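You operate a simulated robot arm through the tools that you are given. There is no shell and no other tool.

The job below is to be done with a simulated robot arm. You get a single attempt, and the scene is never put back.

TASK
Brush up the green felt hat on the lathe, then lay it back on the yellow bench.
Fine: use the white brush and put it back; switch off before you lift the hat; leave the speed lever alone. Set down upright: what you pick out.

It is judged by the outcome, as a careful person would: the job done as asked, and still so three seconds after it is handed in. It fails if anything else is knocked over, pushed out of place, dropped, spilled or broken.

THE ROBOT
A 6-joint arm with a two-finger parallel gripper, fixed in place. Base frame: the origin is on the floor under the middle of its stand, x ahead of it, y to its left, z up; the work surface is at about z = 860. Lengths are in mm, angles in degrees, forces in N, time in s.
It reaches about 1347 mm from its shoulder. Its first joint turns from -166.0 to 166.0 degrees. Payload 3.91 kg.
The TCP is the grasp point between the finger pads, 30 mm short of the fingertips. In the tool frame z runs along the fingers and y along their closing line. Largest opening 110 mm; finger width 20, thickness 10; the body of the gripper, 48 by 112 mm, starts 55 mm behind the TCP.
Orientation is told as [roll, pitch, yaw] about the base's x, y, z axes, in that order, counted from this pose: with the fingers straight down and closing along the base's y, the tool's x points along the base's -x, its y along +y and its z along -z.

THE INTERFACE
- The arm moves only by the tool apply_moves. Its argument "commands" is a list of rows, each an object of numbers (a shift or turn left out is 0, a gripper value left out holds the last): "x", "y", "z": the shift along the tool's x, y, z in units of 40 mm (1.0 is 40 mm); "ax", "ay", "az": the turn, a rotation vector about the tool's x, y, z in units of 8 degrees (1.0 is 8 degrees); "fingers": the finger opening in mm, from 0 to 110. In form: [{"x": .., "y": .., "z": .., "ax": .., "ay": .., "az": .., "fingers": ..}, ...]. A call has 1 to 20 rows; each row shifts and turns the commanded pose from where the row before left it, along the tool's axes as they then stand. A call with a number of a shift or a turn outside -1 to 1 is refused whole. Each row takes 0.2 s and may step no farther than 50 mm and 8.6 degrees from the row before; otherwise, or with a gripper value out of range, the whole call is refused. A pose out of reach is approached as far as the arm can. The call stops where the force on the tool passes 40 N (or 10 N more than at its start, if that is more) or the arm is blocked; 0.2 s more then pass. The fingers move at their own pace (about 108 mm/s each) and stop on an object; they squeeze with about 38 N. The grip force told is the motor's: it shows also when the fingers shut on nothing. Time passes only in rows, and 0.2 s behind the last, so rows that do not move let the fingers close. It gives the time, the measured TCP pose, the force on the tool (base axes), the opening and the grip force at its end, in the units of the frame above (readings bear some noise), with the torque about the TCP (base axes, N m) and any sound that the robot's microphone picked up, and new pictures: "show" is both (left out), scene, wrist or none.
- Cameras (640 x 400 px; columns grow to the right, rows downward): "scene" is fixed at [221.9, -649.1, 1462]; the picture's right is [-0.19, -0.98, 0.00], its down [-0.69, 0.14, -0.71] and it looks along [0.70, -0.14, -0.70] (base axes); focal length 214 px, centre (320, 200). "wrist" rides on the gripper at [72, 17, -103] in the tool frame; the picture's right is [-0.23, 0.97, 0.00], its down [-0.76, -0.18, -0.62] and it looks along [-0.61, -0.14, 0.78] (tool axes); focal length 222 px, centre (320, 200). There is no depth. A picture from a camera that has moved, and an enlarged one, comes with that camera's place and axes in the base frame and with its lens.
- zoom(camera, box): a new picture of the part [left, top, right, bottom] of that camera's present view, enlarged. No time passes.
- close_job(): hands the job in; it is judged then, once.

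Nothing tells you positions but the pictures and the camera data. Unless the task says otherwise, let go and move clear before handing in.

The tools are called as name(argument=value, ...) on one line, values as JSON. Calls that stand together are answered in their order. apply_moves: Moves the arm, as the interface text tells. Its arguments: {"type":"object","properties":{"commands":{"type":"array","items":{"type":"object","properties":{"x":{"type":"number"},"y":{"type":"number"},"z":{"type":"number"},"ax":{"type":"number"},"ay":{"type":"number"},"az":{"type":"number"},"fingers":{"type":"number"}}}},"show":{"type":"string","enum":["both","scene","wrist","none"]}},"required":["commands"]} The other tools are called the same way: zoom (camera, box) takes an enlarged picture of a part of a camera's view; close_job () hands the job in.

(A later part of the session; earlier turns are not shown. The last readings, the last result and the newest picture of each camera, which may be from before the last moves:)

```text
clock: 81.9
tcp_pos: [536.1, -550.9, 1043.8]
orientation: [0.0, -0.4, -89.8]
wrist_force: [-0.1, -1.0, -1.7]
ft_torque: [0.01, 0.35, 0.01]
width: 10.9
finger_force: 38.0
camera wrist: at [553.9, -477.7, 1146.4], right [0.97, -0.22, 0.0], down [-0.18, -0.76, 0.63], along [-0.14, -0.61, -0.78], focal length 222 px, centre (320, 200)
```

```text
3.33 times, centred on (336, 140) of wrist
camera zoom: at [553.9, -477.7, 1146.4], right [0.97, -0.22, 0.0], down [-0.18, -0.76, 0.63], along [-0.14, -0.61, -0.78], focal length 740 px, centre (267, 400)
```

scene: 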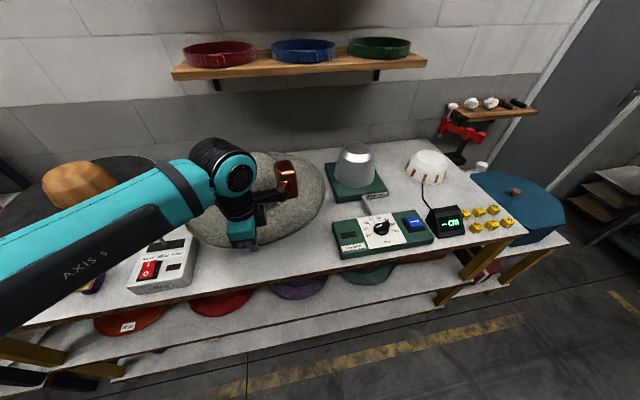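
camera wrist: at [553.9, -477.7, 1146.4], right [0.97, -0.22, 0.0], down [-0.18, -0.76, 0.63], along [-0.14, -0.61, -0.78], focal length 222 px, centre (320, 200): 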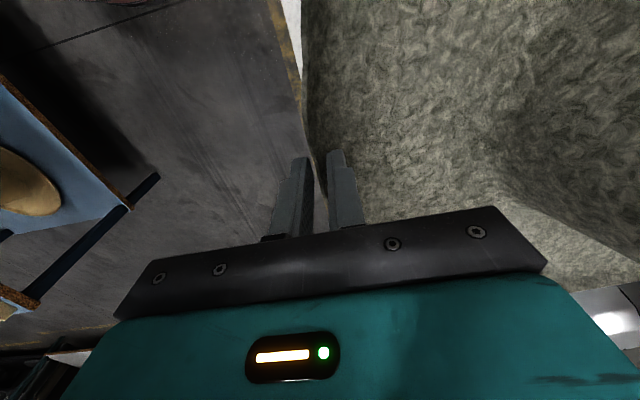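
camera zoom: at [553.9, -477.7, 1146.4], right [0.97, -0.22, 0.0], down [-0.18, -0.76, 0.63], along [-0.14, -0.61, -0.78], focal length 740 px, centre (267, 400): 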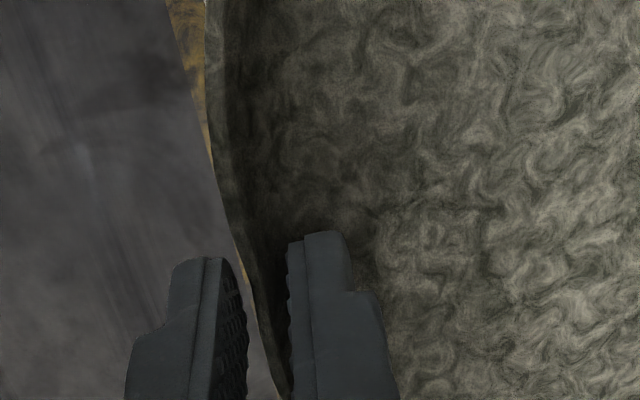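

The hold is solid and level. I've refined the lathe axis to about (923, 42), disc z≈960, block top ≈1038, and the hat centre sits 215 mm ahead of the fingers. I'll raise further, then carry it across smoothly.

apply_moves(commands=[{"z": -0.2}, {"z": -0.3}, {"z": -0.3}, {"z": -0.3}, {"z": -0.3}, {"z": -0.3}, {"z": -0.3}, {"z": -0.2}, {"x": 0.15}, {"x": 0.3}, {"x": 0.45, "y": 0.1}, {"x": 0.6, "y": 0.15}, {"x": 0.7, "y": 0.2}, {"x": 0.7, "y": 0.2}, {"x": 0.7, "y": 0.2}, {"x": 0.7, "y": 0.2}, {"x": 0.6, "y": 0.15}, {"x": 0.4, "y": 0.1}, {"x": 0.2}, {"x": 0}], show="both")

```text
clock: 86.1
tcp_pos: [588.1, -331.9, 1129.5]
orientation: [0.0, -0.3, -89.9]
wrist_force: [0.2, 0.9, -1.8]
ft_torque: [0.01, 0.42, -0.03]
width: 11.0
finger_force: 37.5
camera wrist: at [605.3, -257.8, 1231.8], right [0.97, -0.22, 0.0], down [-0.18, -0.76, 0.63], along [-0.14, -0.61, -0.78], focal length 222 px, centre (320, 200)
```

scene: 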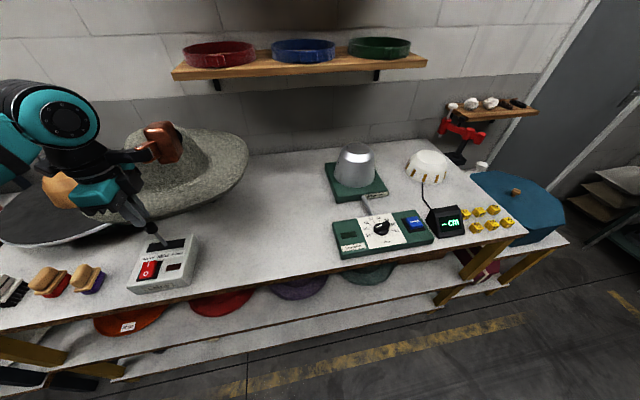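
wrist: 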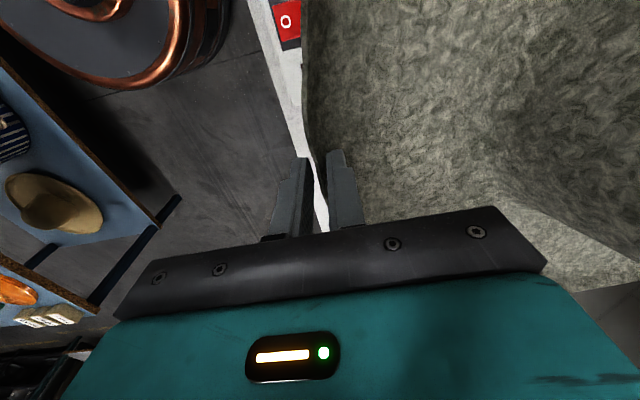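

Still firm and level. I'll carry on to the lathe.

apply_moves(commands=[{"x": 0.15, "y": 0.08}, {"x": 0.3, "y": 0.12}, {"x": 0.45, "y": 0.18}, {"x": 0.6, "y": 0.2}, {"x": 0.7, "y": 0.22}, {"x": 0.7, "y": 0.22}, {"x": 0.7, "y": 0.22}, {"x": 0.7, "y": 0.22}, {"x": 0.7, "y": 0.22}, {"x": 0.7, "y": 0.22}, {"x": 0.7, "y": 0.22}, {"x": 0.7, "y": 0.22}, {"x": 0.7, "y": 0.22}, {"x": 0.6, "y": 0.18}, {"x": 0.45, "y": 0.14}, {"x": 0.3, "y": 0.08}, {"x": 0.15, "y": 0.06}, {"x": 0}], show="both")

zoom(camera="scene", box=[0, 90, 240, 240])

```text
clock: 89.9
tcp_pos: [706.8, 42.5, 1128.3]
orientation: [0.0, -0.3, -90.0]
wrist_force: [-0.1, -0.7, -1.7]
ft_torque: [0.05, 0.41, -0.01]
width: 10.9
finger_force: 38.2
camera wrist: at [724.1, 115.1, 1231.4], right [0.97, -0.22, 0.0], down [-0.18, -0.76, 0.63], along [-0.14, -0.61, -0.78], focal length 222 px, centre (320, 200)
```

scene: 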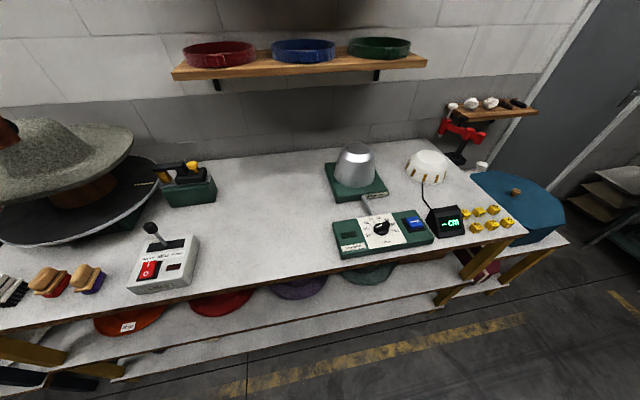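
wrist: 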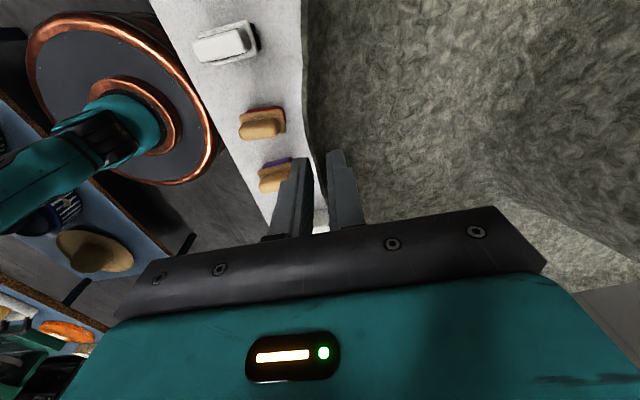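

```text
2.67 times, centred on (120, 165) of scene
camera zoom: at [221.9, -649.1, 1462.0], right [-0.19, -0.98, 0.0], down [-0.69, 0.14, -0.71], along [0.7, -0.14, -0.7], focal length 572 px, centre (853, 293)
```

zoom: 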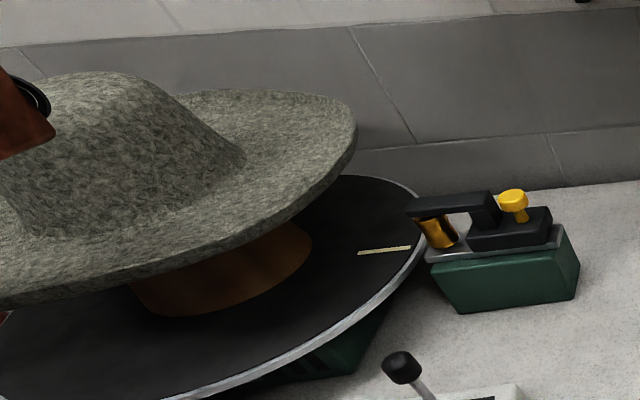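

The hat is right above the block and level. I'll lower it slowly, watching the force.

apply_moves(commands=[{"z": 0.2}, {"z": 0.25}, {"z": 0.25}, {"z": 0.25}, {"z": 0.2}, {"z": 0}], show="scene")

zoom(camera="scene", box=[0, 90, 240, 240])

```text
clock: 91.3
tcp_pos: [707.6, 42.5, 1083.5]
orientation: [0.2, -0.3, -89.8]
wrist_force: [0.6, 0.0, -2.2]
ft_torque: [0.05, 0.38, 0.0]
width: 10.9
finger_force: 38.0
```

scene: 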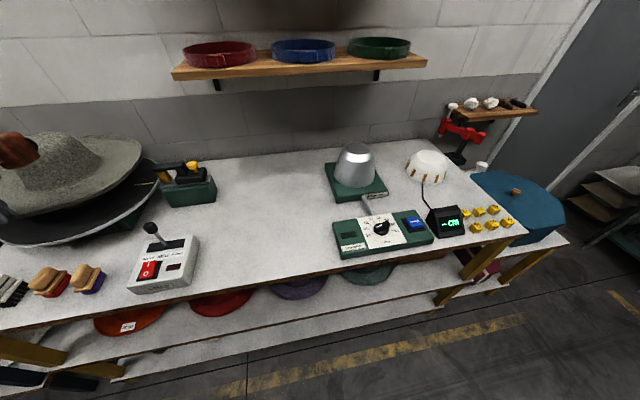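

```text
2.67 times, centred on (120, 165) of scene
camera zoom: at [221.9, -649.1, 1462.0], right [-0.19, -0.98, 0.0], down [-0.69, 0.14, -0.71], along [0.7, -0.14, -0.7], focal length 572 px, centre (853, 293)
```

zoom: 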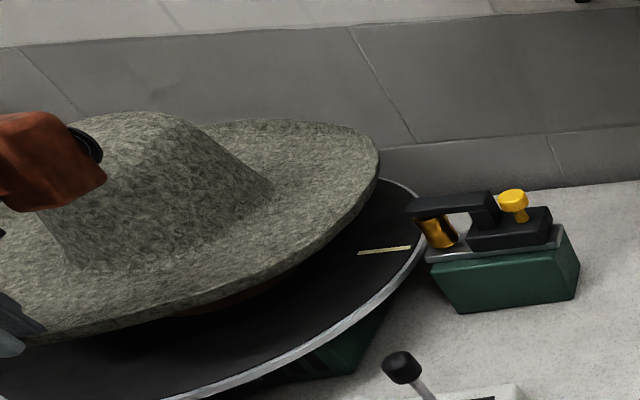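

apply_moves(commands=[{"z": 0.1}, {"z": 0.1}, {"z": 0.1}, {"z": 0}], show="none")

apply_moves(commands=[{"z": 0.1}, {"z": 0.1}, {"z": 0.1}, {"z": 0}], show="none")

apply_moves(commands=[{"z": 0.1}, {"z": 0.1}, {"z": 0.1}, {"z": 0}], show="scene")

zoom(camera="scene", box=[0, 90, 240, 240])

```text
clock: 92.3
tcp_pos: [707.2, 41.0, 1071.4]
orientation: [-0.1, -0.2, -89.9]
wrist_force: [0.5, -0.7, -1.8]
ft_torque: [0.0, 0.35, 0.0]
width: 11.1
finger_force: 38.2
```

```text
clock: 93.3
tcp_pos: [707.3, 41.9, 1059.0]
orientation: [0.0, -0.2, -89.7]
wrist_force: [0.0, -0.5, -1.6]
ft_torque: [-0.03, 0.36, 0.0]
width: 10.8
finger_force: 38.4
```

```text
clock: 94.3
tcp_pos: [706.4, 41.8, 1047.0]
orientation: [0.0, -0.2, -89.8]
wrist_force: [0.0, 0.4, -1.6]
ft_torque: [-0.01, 0.37, 0.0]
width: 11.1
finger_force: 37.9
```

scene: 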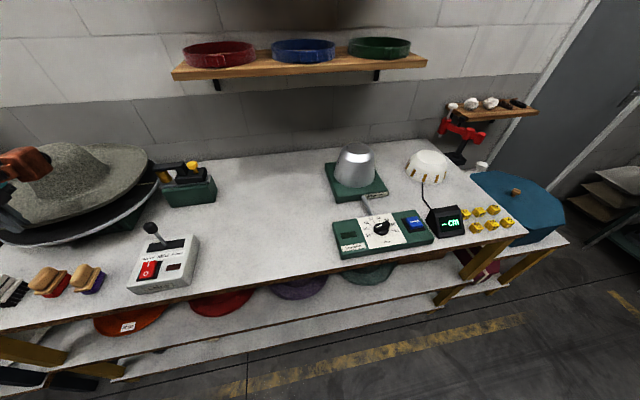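

```text
2.67 times, centred on (120, 165) of scene
camera zoom: at [221.9, -649.1, 1462.0], right [-0.19, -0.98, 0.0], down [-0.69, 0.14, -0.71], along [0.7, -0.14, -0.7], focal length 572 px, centre (853, 293)
```

zoom: 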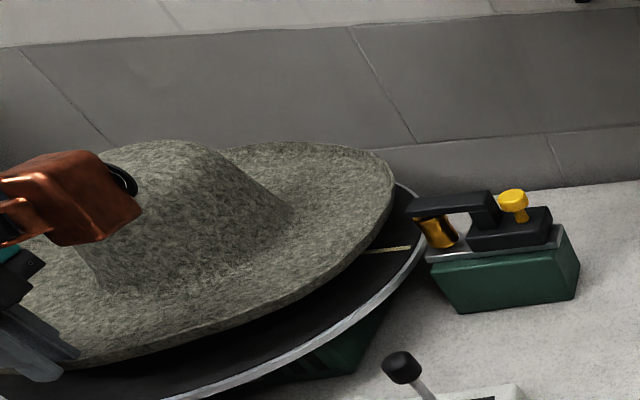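

apply_moves(commands=[{"z": 0.1}, {"z": 0.1}, {"z": 0.1}, {"z": 0}], show="none")

apply_moves(commands=[{"z": 0.1}, {"z": 0.1}, {"z": 0.05}, {"z": 0}], show="none")

apply_moves(commands=[{"z": 0.1}, {"z": 0.05}, {"z": 0}], show="none")

```text
clock: 95.3
tcp_pos: [707.2, 41.7, 1034.3]
orientation: [0.1, -0.4, -89.8]
wrist_force: [-0.7, 0.5, -1.1]
ft_torque: [0.0, 0.26, 0.04]
width: 11.0
finger_force: 37.7
```

```text
clock: 96.3
tcp_pos: [705.7, 41.5, 1023.9]
orientation: [0.1, -0.4, -89.9]
wrist_force: [0.1, -0.4, -2.2]
ft_torque: [0.01, 0.37, -0.02]
width: 10.9
finger_force: 37.9
```

```text
clock: 97.1
tcp_pos: [707.1, 41.2, 1018.6]
orientation: [0.0, -0.3, -89.9]
wrist_force: [0.0, 0.3, -0.9]
ft_torque: [0.01, 0.35, -0.01]
width: 11.1
finger_force: 38.0
```

apply_moves(commands=[{"z": 0.1}, {"z": 0}], show="none")

apply_moves(commands=[{"z": 0.08}, {"z": 0}], show="none")

apply_moves(commands=[{"z": 0.06}, {"z": 0}], show="both")

zoom(camera="scene", box=[0, 90, 240, 240])

```text
clock: 97.7
tcp_pos: [706.1, 41.7, 1014.9]
orientation: [0.2, -0.2, -89.8]
wrist_force: [3.3, 0.6, -0.4]
ft_torque: [0.04, -0.11, 0.01]
width: 11.1
finger_force: 38.1
```

```text
clock: 98.3
tcp_pos: [706.1, 42.0, 1010.6]
orientation: [0.0, -0.3, -89.8]
wrist_force: [4.7, 0.9, 0.9]
ft_torque: [0.08, -0.36, 0.11]
width: 11.3
finger_force: 37.9
```

```text
clock: 98.9
tcp_pos: [708.1, 41.9, 1006.8]
orientation: [-0.1, -0.4, -89.8]
wrist_force: [15.9, 2.0, 4.2]
ft_torque: [0.0, -0.87, 0.21]
width: 11.4
finger_force: 38.3
camera wrist: at [725.3, 114.2, 1110.6], right [0.97, -0.22, 0.0], down [-0.18, -0.76, 0.63], along [-0.14, -0.61, -0.78], focal length 222 px, centre (320, 200)
```

scene: 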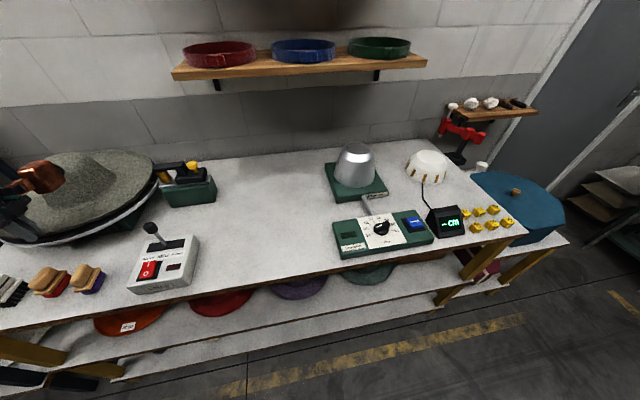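
wrist: 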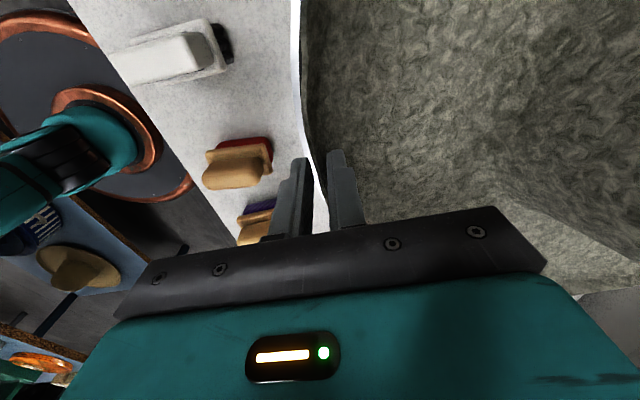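

```text
2.67 times, centred on (120, 165) of scene
camera zoom: at [221.9, -649.1, 1462.0], right [-0.19, -0.98, 0.0], down [-0.69, 0.14, -0.71], along [0.7, -0.14, -0.7], focal length 572 px, centre (853, 293)
```

zoom: 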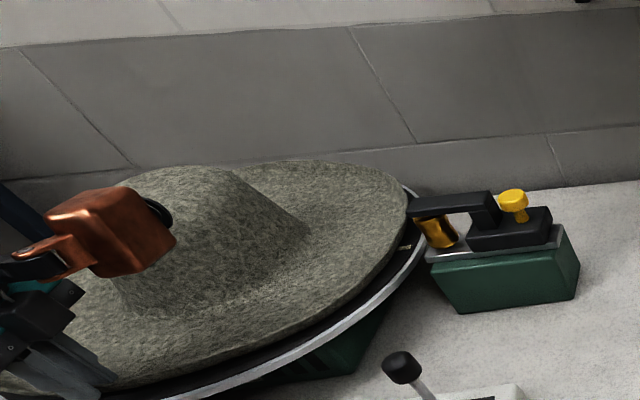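

The hat is going over the block; the sideways force (+16 N in x) says it needs to shift a few mm away from me to centre. I'll ease it +x.

apply_moves(commands=[{"y": 0.05, "x": 0.01}, {"y": 0}], show="none")

apply_moves(commands=[{"y": 0.05, "x": 0.01}, {"y": 0}], show="none")

```text
clock: 99.5
tcp_pos: [708.6, 41.5, 1007.9]
orientation: [0.1, -0.3, -89.7]
wrist_force: [0.1, -0.1, -1.7]
ft_torque: [0.01, 0.36, 0.03]
width: 11.0
finger_force: 38.1
```

```text
clock: 100.1
tcp_pos: [711.7, 42.9, 1007.9]
orientation: [0.0, -0.3, -89.7]
wrist_force: [-0.1, 0.4, -1.2]
ft_torque: [0.04, 0.35, 0.0]
width: 10.9
finger_force: 38.5
```

apply_moves(commands=[{"z": 0.06}, {"z": 0}], show="none")

apply_moves(commands=[{"z": 0.06}, {"z": 0}], show="none")

apply_moves(commands=[{"z": 0.05}, {"z": 0}], show="none")

```text
clock: 100.7
tcp_pos: [711.1, 43.2, 1006.6]
orientation: [0.0, -0.4, -89.8]
wrist_force: [0.7, -0.1, 5.6]
ft_torque: [-0.2, -0.33, 0.01]
width: 11.1
finger_force: 38.2
```

```text
clock: 101.3
tcp_pos: [710.2, 42.2, 1002.6]
orientation: [0.1, -0.2, -89.9]
wrist_force: [-3.3, 0.3, 9.7]
ft_torque: [-0.36, -0.74, -0.12]
width: 11.3
finger_force: 38.1
```

```text
clock: 101.9
tcp_pos: [710.5, 42.0, 1001.3]
orientation: [0.1, -0.3, -89.9]
wrist_force: [-3.4, -0.6, 10.2]
ft_torque: [-0.41, -0.75, -0.21]
width: 11.7
finger_force: 37.8
```

The hat is now resting on the disc around the block. I'll relieve the pressing force, then open the fingers.

apply_moves(commands=[{"z": -0.05}, {"z": 0}], show="none")

apply_moves(commands=[{"fingers": 22}, {"fingers": 32}, {"z": 0}], show="both")

zoom(camera="wrist", box=[240, 80, 432, 200])

```text
clock: 102.5
tcp_pos: [710.8, 41.9, 1003.2]
orientation: [0.1, -0.3, -89.8]
wrist_force: [3.1, 0.2, 7.3]
ft_torque: [-0.05, -0.73, -0.01]
width: 11.3
finger_force: 38.1
```

```text
clock: 103.3
tcp_pos: [710.2, 42.9, 1004.8]
orientation: [0.0, -0.3, -89.9]
wrist_force: [-0.6, 0.2, 1.9]
ft_torque: [-0.03, 0.0, -0.01]
width: 31.6
finger_force: 0.1
camera wrist: at [728.3, 115.0, 1106.9], right [0.97, -0.22, 0.0], down [-0.18, -0.76, 0.63], along [-0.14, -0.61, -0.78], focal length 222 px, centre (320, 200)
```

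scene: 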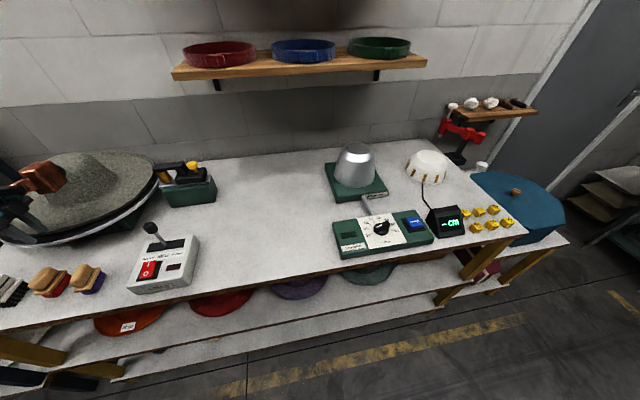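
wrist: 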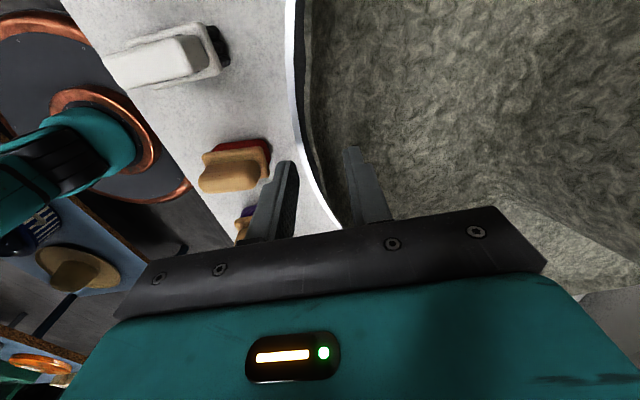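

```text
3.33 times, centred on (336, 140) of wrist
camera zoom: at [728.3, 115.0, 1106.9], right [0.97, -0.22, 0.0], down [-0.18, -0.76, 0.63], along [-0.14, -0.61, -0.78], focal length 740 px, centre (267, 400)
```

zoom: 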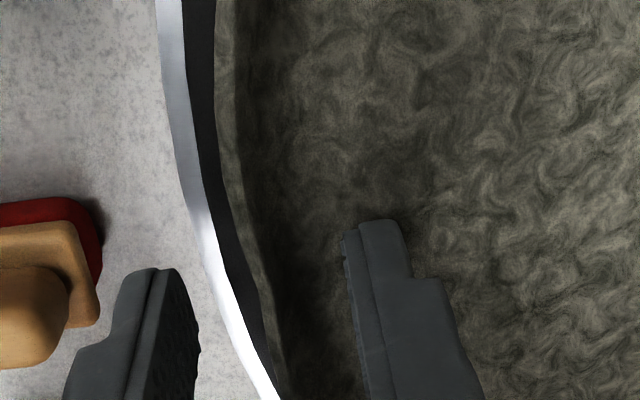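

Released. I'll rise straight up and check how the hat sits.

apply_moves(commands=[{"z": -0.3}, {"z": -0.6}, {"z": -0.8}, {"z": -1}, {"z": -1}, {"z": -0.5}], show="both")

zoom(camera="scene", box=[0, 120, 200, 250])

```text
clock: 104.7
tcp_pos: [709.2, 43.5, 1172.2]
orientation: [0.1, -0.3, -89.8]
wrist_force: [-0.1, 0.2, -0.6]
ft_torque: [-0.01, 0.03, 0.02]
width: 32.0
finger_force: 0.1
camera wrist: at [727.1, 116.1, 1275.3], right [0.97, -0.22, 0.0], down [-0.18, -0.76, 0.63], along [-0.14, -0.61, -0.78], focal length 222 px, centre (320, 200)
```

scene: 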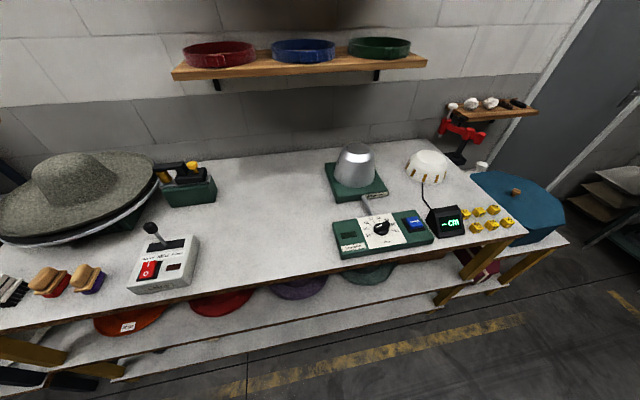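
wrist: 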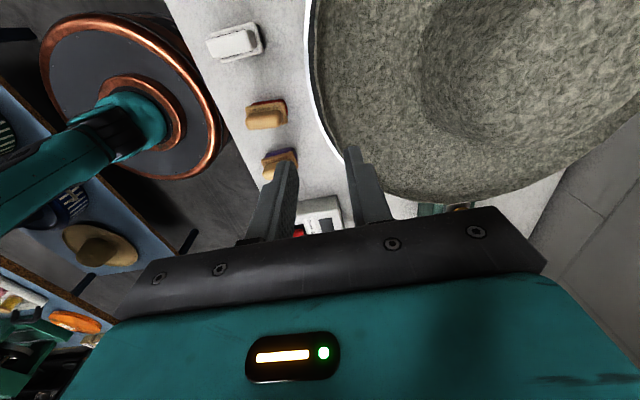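

```text
3.08 times, centred on (100, 185) of scene
camera zoom: at [221.9, -649.1, 1462.0], right [-0.19, -0.98, 0.0], down [-0.69, 0.14, -0.71], along [0.7, -0.14, -0.7], focal length 660 px, centre (997, 246)
```

zoom: 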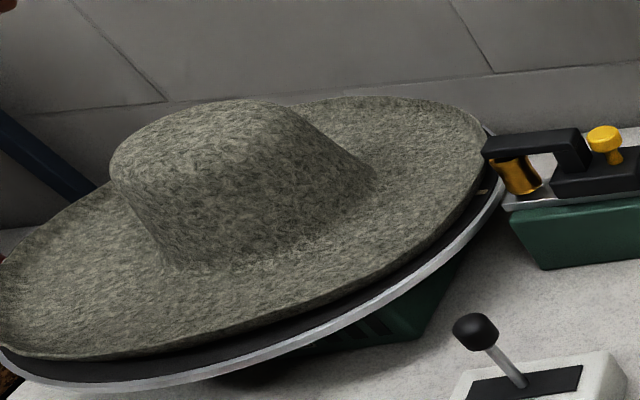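

The hat is seated nicely on the lathe. Next is the switch. Triangulating again, the box top is at z≈915, the rocker near (583, −248), and the lever knob near (669, −265) up to about z≈1005. I'll fly well above and take a close look first.

apply_moves(commands=[{"x": -0.8, "y": -0.5, "fingers": 0}, {"x": -0.8, "y": -0.5}, {"x": -0.8, "y": -0.5}, {"x": -0.8, "y": -0.5}, {"x": -0.8, "y": -0.5}, {"x": -0.8, "y": -0.5}, {"x": -0.8, "y": -0.5}, {"x": -0.8, "y": -0.5}, {"x": -0.8, "y": -0.5}], show="none")

apply_moves(commands=[{"az": -1}, {"az": -1}, {"az": -1}, {"az": -1}, {"az": -1}, {"az": -1}, {"az": -1}, {"az": -1}, {"az": -1}, {"az": -1}, {"az": -1}, {"az": -0.23}], show="both")

zoom(camera="wrist", box=[200, 60, 440, 210])

zoom(camera="scene", box=[120, 210, 216, 300])

```text
clock: 106.7
tcp_pos: [531.5, -246.4, 1172.4]
orientation: [0.0, -0.3, -89.8]
wrist_force: [0.2, -0.1, 0.0]
ft_torque: [-0.01, 0.02, -0.01]
width: 0.0
finger_force: 37.9
```

```text
clock: 109.3
tcp_pos: [531.5, -244.2, 1174.3]
orientation: [-0.3, -0.1, 0.0]
wrist_force: [-0.4, -0.7, 0.1]
ft_torque: [0.01, -0.02, 0.03]
width: 0.0
finger_force: 37.6
camera wrist: at [460.0, -228.4, 1276.7], right [0.23, 0.97, -0.01], down [0.76, -0.17, 0.62], along [0.61, -0.14, -0.78], focal length 222 px, centre (320, 200)
```

scene: 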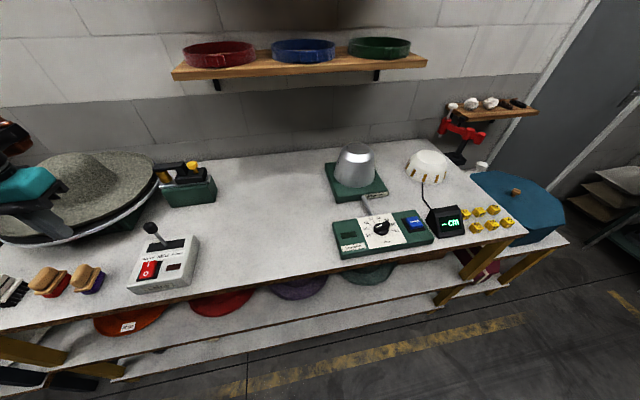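
wrist: 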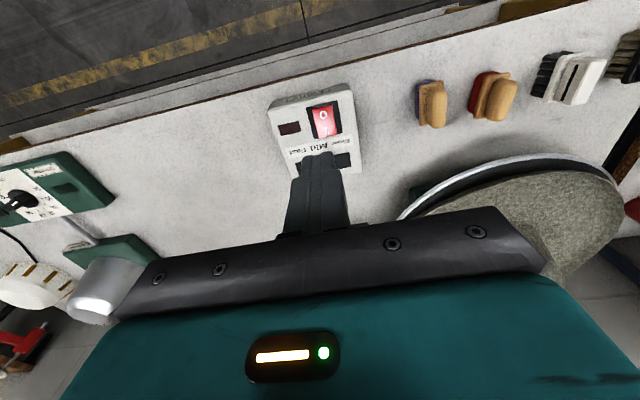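

```text
2.67 times, centred on (320, 135) of wrist
camera zoom: at [460.0, -228.4, 1276.7], right [0.23, 0.97, -0.01], down [0.76, -0.17, 0.62], along [0.61, -0.14, -0.78], focal length 592 px, centre (320, 373)
```

zoom: 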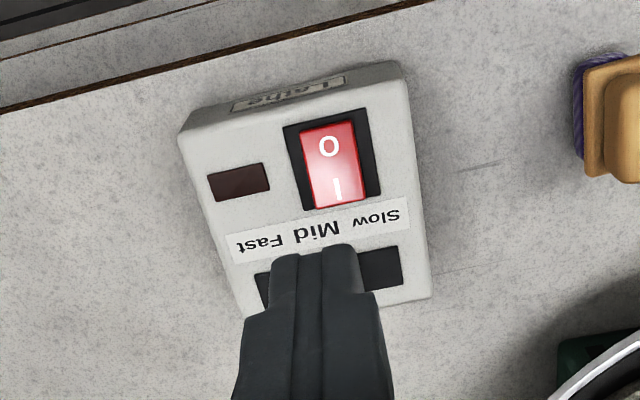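

```text
4.44 times, centred on (168, 255) of scene
camera zoom: at [221.9, -649.1, 1462.0], right [-0.19, -0.98, 0.0], down [-0.69, 0.14, -0.71], along [0.7, -0.14, -0.7], focal length 953 px, centre (996, -44)
```

zoom: 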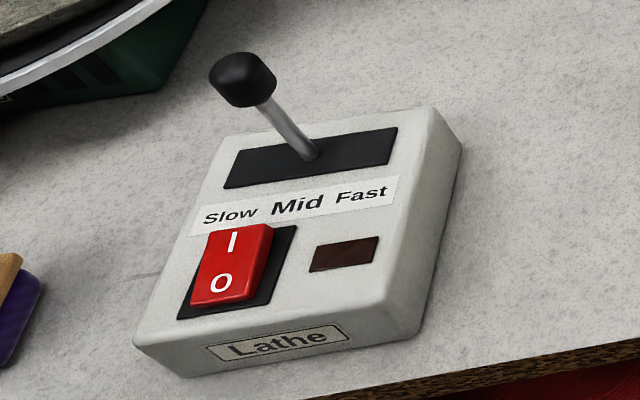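

The rocker is clear: the "I" half (far side) is raised, so it's off now, and the "I" half centre is near (598, −249). I'll come down over it with closed fingers, stopping above first.

apply_moves(commands=[{"x": -0.83, "y": -0.06}, {"x": -0.83, "y": -0.06}, {"z": 1}, {"z": 1}, {"z": 1}, {"z": 1}, {"z": 1}], show="both")

zoom(camera="wrist", box=[200, 60, 440, 210])

zoom(camera="scene", box=[100, 180, 260, 300])

```text
clock: 110.9
tcp_pos: [597.8, -252.8, 971.5]
orientation: [-0.3, -0.2, 0.0]
wrist_force: [0.7, 0.4, 0.3]
ft_torque: [-0.02, -0.04, -0.01]
width: 0.2
finger_force: 37.9
camera wrist: at [525.8, -235.1, 1074.4], right [0.23, 0.97, -0.01], down [0.76, -0.17, 0.63], along [0.61, -0.15, -0.78], focal length 222 px, centre (320, 200)
```

scene: 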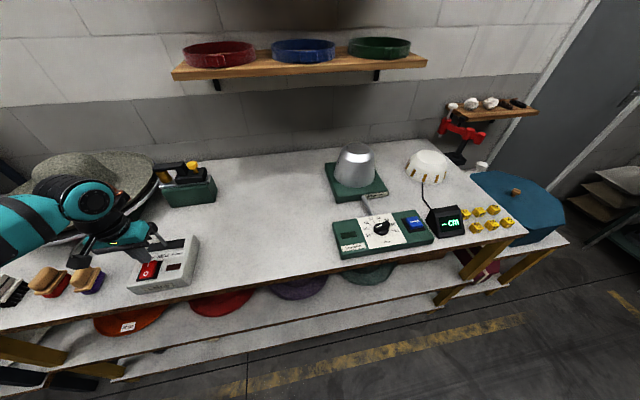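
wrist: 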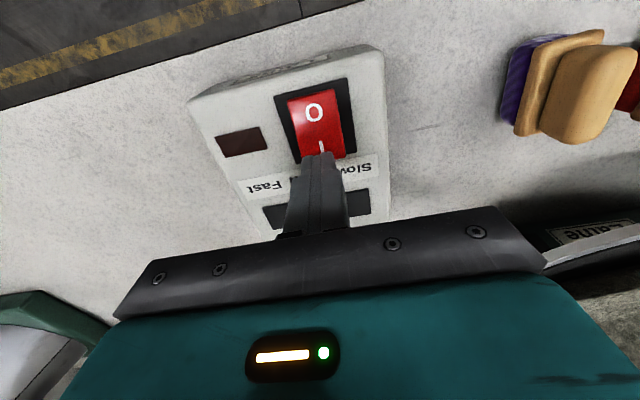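

```text
2.67 times, centred on (320, 135) of wrist
camera zoom: at [525.8, -235.1, 1074.4], right [0.23, 0.97, -0.01], down [0.76, -0.17, 0.63], along [0.61, -0.15, -0.78], focal length 592 px, centre (320, 373)
```

zoom: 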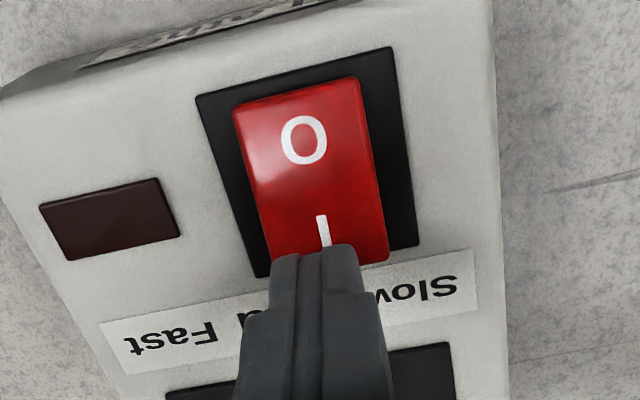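

```text
3.33 times, centred on (180, 240) of scene
camera zoom: at [221.9, -649.1, 1462.0], right [-0.19, -0.98, 0.0], down [-0.69, 0.14, -0.71], along [0.7, -0.14, -0.7], focal length 715 px, centre (787, 67)
```

zoom: 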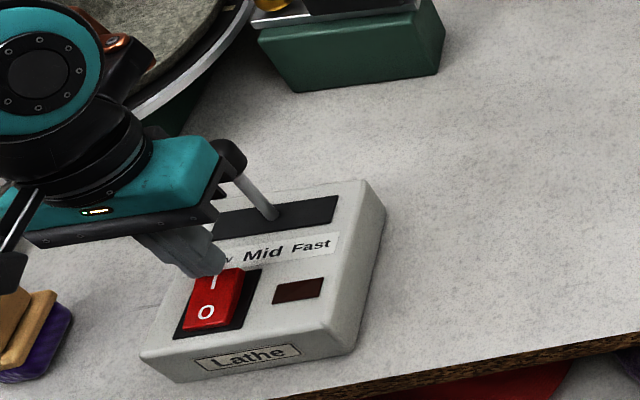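

The finger is over the "I" half and the lever is 25 mm clear. I'll press down in small steps, listening for the switch.

apply_moves(commands=[{"z": 0.25}], show="none")

apply_moves(commands=[{"z": 0.08}], show="none")

apply_moves(commands=[{"z": 0.06}], show="none")

```text
clock: 111.3
tcp_pos: [598.2, -251.7, 963.0]
orientation: [-0.1, 0.0, 0.0]
wrist_force: [0.3, 0.2, 0.9]
ft_torque: [0.03, -0.02, -0.01]
width: 0.0
finger_force: 37.6
```

```text
clock: 111.7
tcp_pos: [598.1, -252.1, 958.0]
orientation: [-0.3, 0.0, 0.0]
wrist_force: [0.8, -0.1, 1.1]
ft_torque: [0.01, -0.01, 0.01]
width: 0.2
finger_force: 38.0
```

```text
clock: 112.1
tcp_pos: [597.9, -251.0, 956.6]
orientation: [-0.3, -0.2, 0.0]
wrist_force: [0.4, -0.7, 8.7]
ft_torque: [-0.01, 0.1, 0.12]
width: 0.0
finger_force: 37.5
```

apply_moves(commands=[{"z": 0.05}], show="none")

apply_moves(commands=[{"z": 0.05}], show="scene")

zoom(camera="scene", box=[100, 180, 260, 300])

```text
clock: 112.5
tcp_pos: [598.0, -252.0, 956.5]
orientation: [-0.4, -0.3, -0.1]
wrist_force: [7.4, -0.8, 30.9]
ft_torque: [0.05, 0.05, -0.05]
width: 0.0
finger_force: 37.4
```

```text
clock: 112.8
tcp_pos: [596.7, -251.9, 957.2]
orientation: [-0.4, -0.4, -0.1]
wrist_force: [-0.7, 0.8, 8.6]
ft_torque: [0.06, 0.1, -0.12]
width: 0.0
finger_force: 37.5
stopped in row 1: the force on the tool passed its limit at 46 N (the readings are from after the stop); the commanded pose is now the measured one
```

scene: 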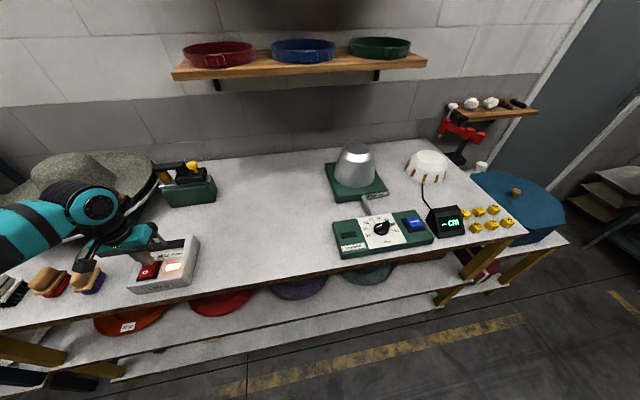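

```text
3.33 times, centred on (180, 240) of scene
camera zoom: at [221.9, -649.1, 1462.0], right [-0.19, -0.98, 0.0], down [-0.69, 0.14, -0.71], along [0.7, -0.14, -0.7], focal length 715 px, centre (787, 67)
```

zoom: 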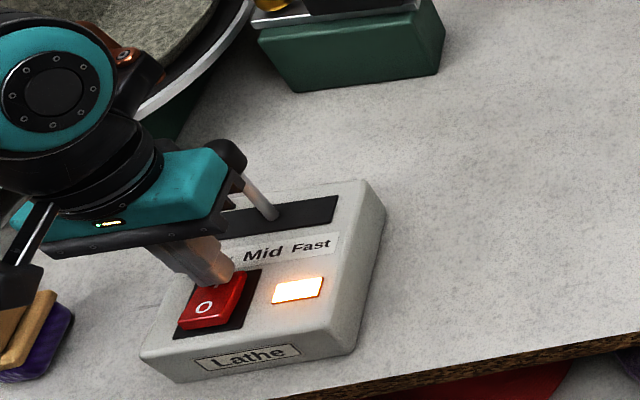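

The indicator lamp is lit, so the lathe is on and the lever is undisturbed. I'll lift straight up and confirm the hat is turning.

apply_moves(commands=[{"z": -0.5}, {"z": -1}, {"z": -1}, {"z": -1}, {"z": -1}, {"z": -0.6}], show="both")

zoom(camera="scene", box=[0, 120, 240, 270])

```text
clock: 114.2
tcp_pos: [597.2, -251.8, 1161.2]
orientation: [-0.5, -0.3, 0.0]
wrist_force: [-0.7, 0.4, -1.1]
ft_torque: [-0.01, 0.03, 0.01]
width: 0.1
finger_force: 38.0
camera wrist: at [525.4, -234.0, 1263.3], right [0.23, 0.97, -0.01], down [0.76, -0.17, 0.63], along [0.61, -0.15, -0.78], focal length 222 px, centre (320, 200)
```

scene: 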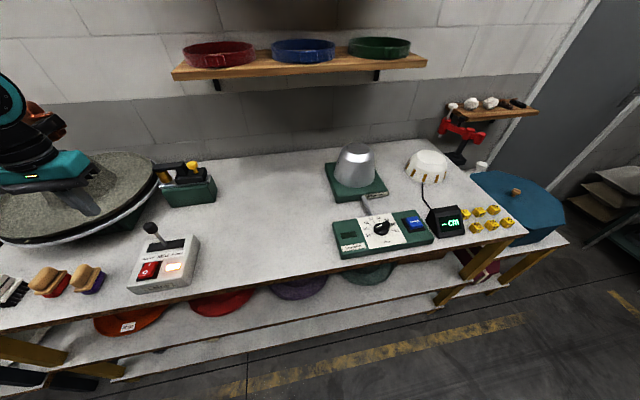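
wrist: 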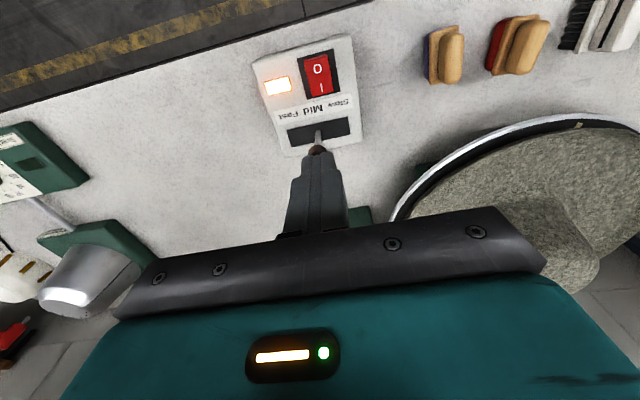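

```text
2.67 times, centred on (120, 195) of scene
camera zoom: at [221.9, -649.1, 1462.0], right [-0.19, -0.98, 0.0], down [-0.69, 0.14, -0.71], along [0.7, -0.14, -0.7], focal length 572 px, centre (853, 213)
```

zoom: 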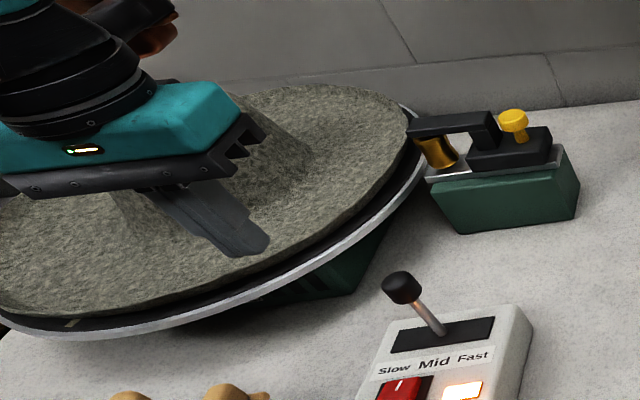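

The disc marker has moved round to the front, so the hat is spinning, and the lever still reads Mid. Now for the white brush: I'll move over the brush row at a safe height and look.

apply_moves(commands=[{"y": 0.97, "x": 0.15}, {"y": 0.97, "x": 0.15}, {"y": 0.97, "x": 0.15}, {"y": 0.97, "x": 0.15}, {"y": 0.97, "x": 0.15}, {"y": 0.97, "x": 0.15}, {"y": 0.97, "x": 0.15}, {"y": 0.97, "x": 0.15}, {"y": 0.97, "x": 0.1, "fingers": 80}], show="both")

zoom(camera="wrist", box=[200, 40, 440, 190])

```text
clock: 116.2
tcp_pos: [544.4, 99.8, 1155.9]
orientation: [-0.4, -0.4, 0.1]
wrist_force: [-0.3, -0.9, 0.0]
ft_torque: [0.03, 0.0, 0.0]
width: 79.8
finger_force: 0.5
camera wrist: at [473.5, 116.5, 1259.2], right [0.23, 0.97, -0.01], down [0.76, -0.17, 0.63], along [0.61, -0.15, -0.78], focal length 222 px, centre (320, 200)
```

scene: 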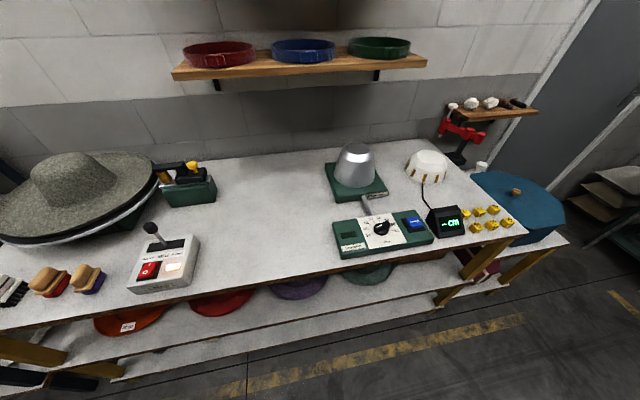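
wrist: 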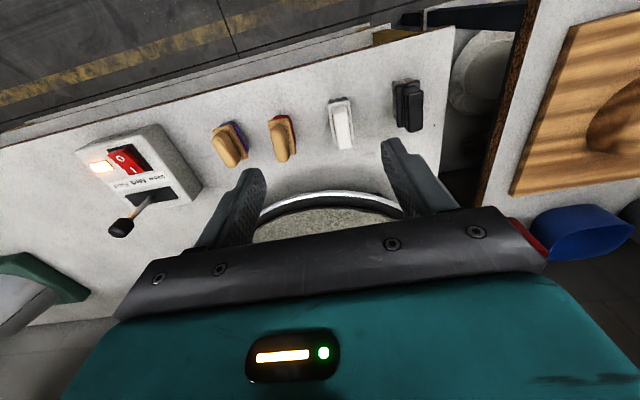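

```text
2.67 times, centred on (320, 115) of wrist
camera zoom: at [473.5, 116.5, 1259.2], right [0.23, 0.97, -0.01], down [0.76, -0.17, 0.63], along [0.61, -0.15, -0.78], focal length 592 px, centre (320, 427)
```

zoom: 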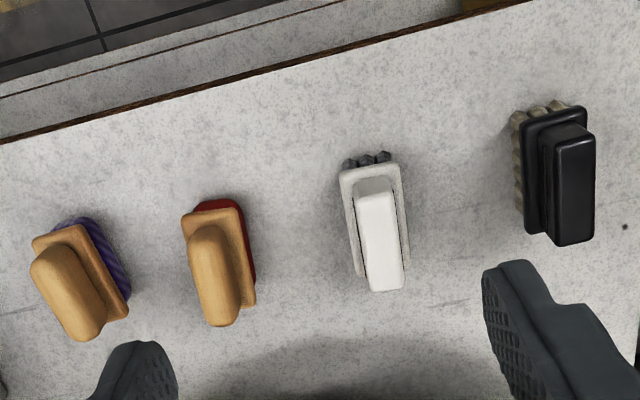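

The white brush lies along x, bristles down, with its handle centred near (610, 118). I need its height, so I'll look at the brushes in the scene view too.

zoom(camera="scene", box=[0, 255, 112, 325])

zoom(camera="wrist", box=[300, 80, 396, 140])

```text
5.71 times, centred on (56, 290) of scene
camera zoom: at [221.9, -649.1, 1462.0], right [-0.19, -0.98, 0.0], down [-0.69, 0.14, -0.71], along [0.7, -0.14, -0.7], focal length 1226 px, centre (1829, -314)
```

zoom: 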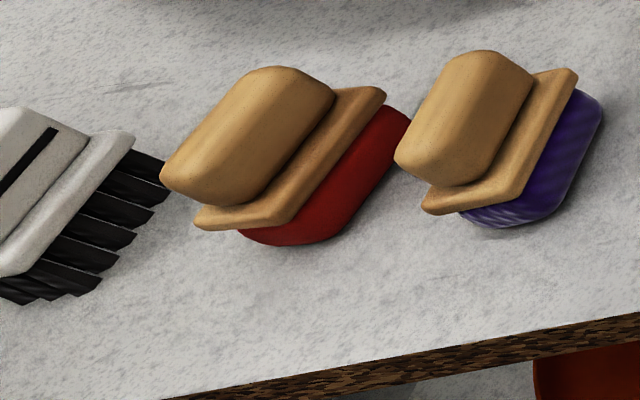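

```text
6.67 times, centred on (348, 110) of wrist
camera zoom: at [473.5, 116.5, 1259.2], right [0.23, 0.97, -0.01], down [0.76, -0.17, 0.63], along [0.61, -0.15, -0.78], focal length 1481 px, centre (133, 800)
```

zoom: 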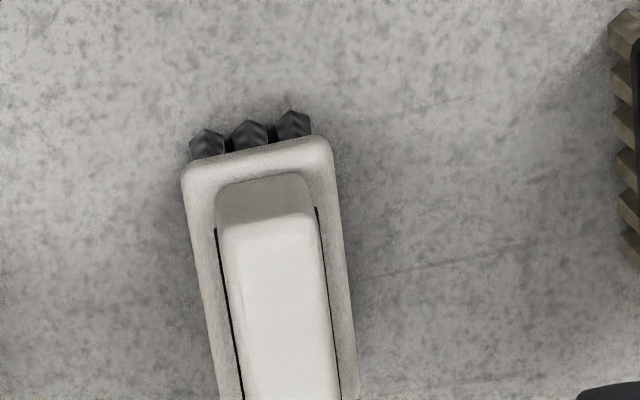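

The handle is about 24 mm wide (y≈105–130), 27 mm tall (z≈890–917), centred near (611, 117.5). I'll line up over it with the fingers open 60 mm, well clear of its neighbours, and verify before descending.

apply_moves(commands=[{"x": -0.85, "y": 0.22, "az": 0.25, "fingers": 60}, {"x": -0.82, "y": 0.22}, {"z": 1}, {"z": 1}, {"z": 1}, {"z": 0.9}], show="both")

zoom(camera="wrist", box=[200, 60, 440, 210])

```text
clock: 117.7
tcp_pos: [612.4, 115.7, 1001.5]
orientation: [-0.4, -0.4, -2.0]
wrist_force: [-0.2, -0.7, -0.4]
ft_torque: [0.01, -0.02, 0.0]
width: 59.9
finger_force: 0.0
camera wrist: at [540.4, 136.2, 1104.3], right [0.26, 0.97, -0.01], down [0.75, -0.2, 0.63], along [0.61, -0.17, -0.78], focal length 222 px, centre (320, 200)
```

scene: 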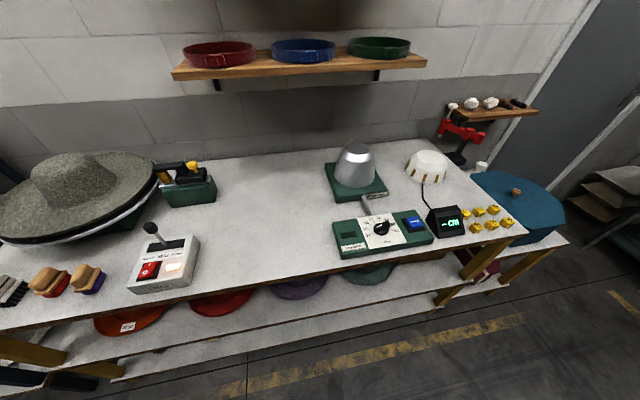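
wrist: 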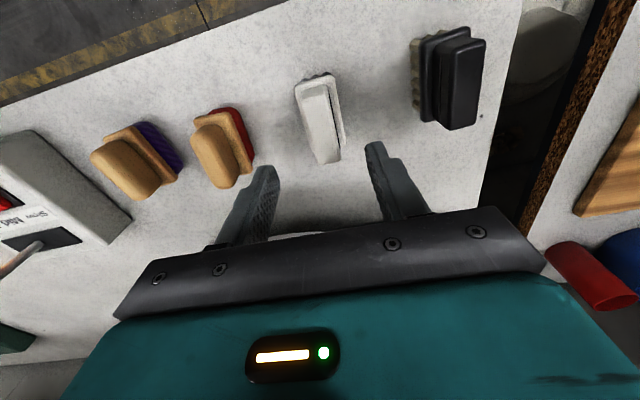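

```text
2.67 times, centred on (320, 135) of wrist
camera zoom: at [540.4, 136.2, 1104.3], right [0.26, 0.97, -0.01], down [0.75, -0.2, 0.63], along [0.61, -0.17, -0.78], focal length 592 px, centre (320, 373)
```

zoom: 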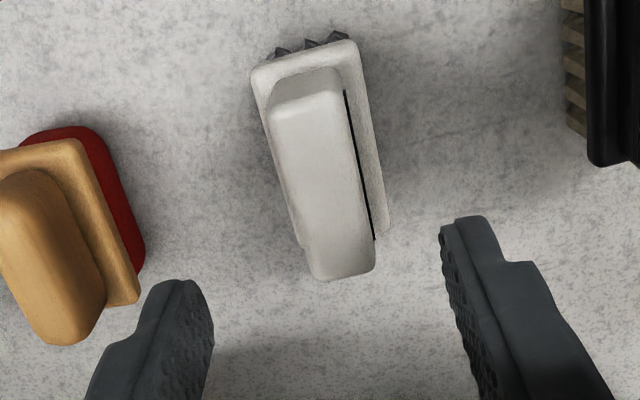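

Alignment matches. Descending around the handle.

apply_moves(commands=[{"z": 0.8}, {"z": 0.7}, {"z": 0.4}, {"z": 0}], show="wrist")

zoom(camera="wrist", box=[200, 60, 440, 210])

```text
clock: 118.7
tcp_pos: [611.9, 113.6, 926.2]
orientation: [-0.3, -0.3, -2.0]
wrist_force: [-0.1, -0.1, -0.7]
ft_torque: [0.03, 0.02, -0.01]
width: 59.8
finger_force: 0.0
camera wrist: at [541.6, 133.3, 1028.6], right [0.26, 0.97, -0.01], down [0.75, -0.2, 0.63], along [0.61, -0.17, -0.78], focal length 222 px, centre (320, 200)
```

wrist: 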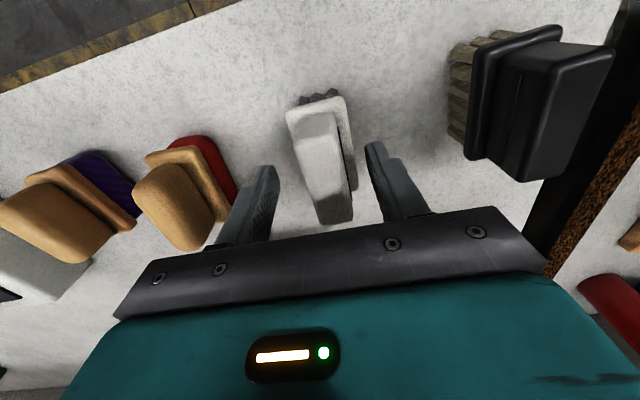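

```text
2.67 times, centred on (320, 135) of wrist
camera zoom: at [541.6, 133.3, 1028.6], right [0.26, 0.97, -0.01], down [0.75, -0.2, 0.63], along [0.61, -0.17, -0.78], focal length 592 px, centre (320, 373)
```

zoom: 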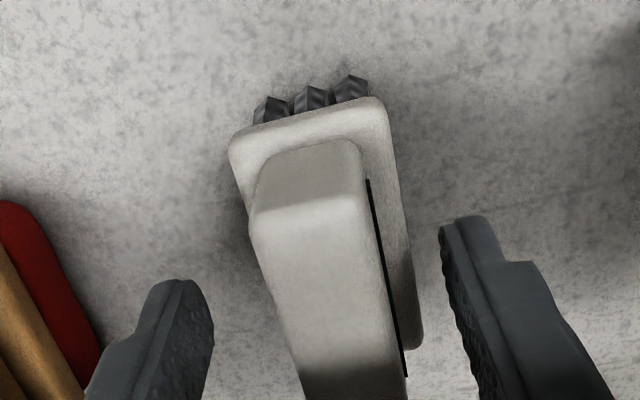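

apply_moves(commands=[{"y": 0.06, "z": 0.04}, {"fingers": 34}, {"fingers": 20}, {"fingers": 0}, {"z": 0}, {"z": 0}], show="wrist")

zoom(camera="wrist", box=[200, 60, 440, 210])

```text
clock: 120.0
tcp_pos: [613.3, 115.9, 923.7]
orientation: [-0.4, -0.2, -1.9]
wrist_force: [1.1, -0.5, 1.0]
ft_torque: [0.01, -0.05, -0.03]
width: 35.3
finger_force: 38.0
camera wrist: at [541.5, 135.9, 1027.2], right [0.26, 0.97, -0.01], down [0.75, -0.2, 0.63], along [0.61, -0.17, -0.78], focal length 222 px, centre (320, 200)
```

wrist: 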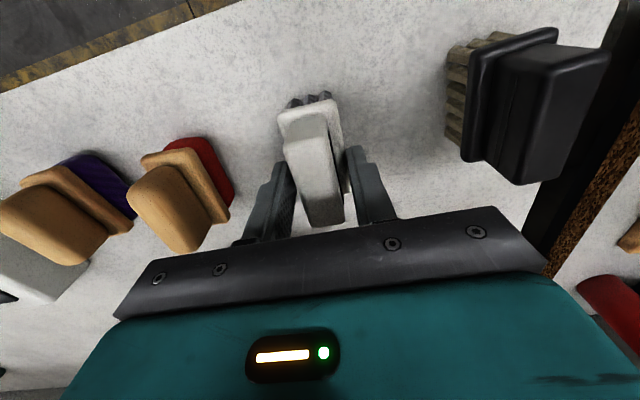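

```text
2.67 times, centred on (320, 135) of wrist
camera zoom: at [541.5, 135.9, 1027.2], right [0.26, 0.97, -0.01], down [0.75, -0.2, 0.63], along [0.61, -0.17, -0.78], focal length 592 px, centre (320, 373)
```

zoom: 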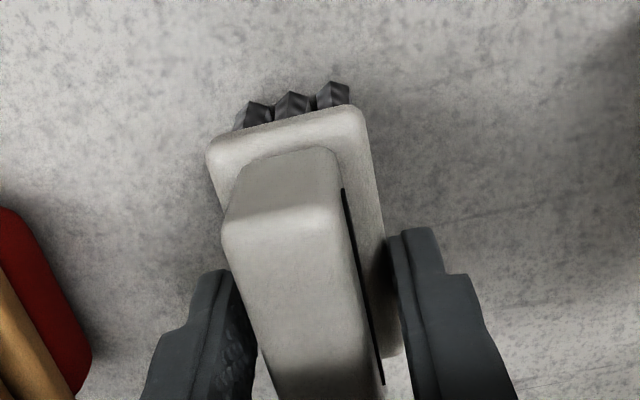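

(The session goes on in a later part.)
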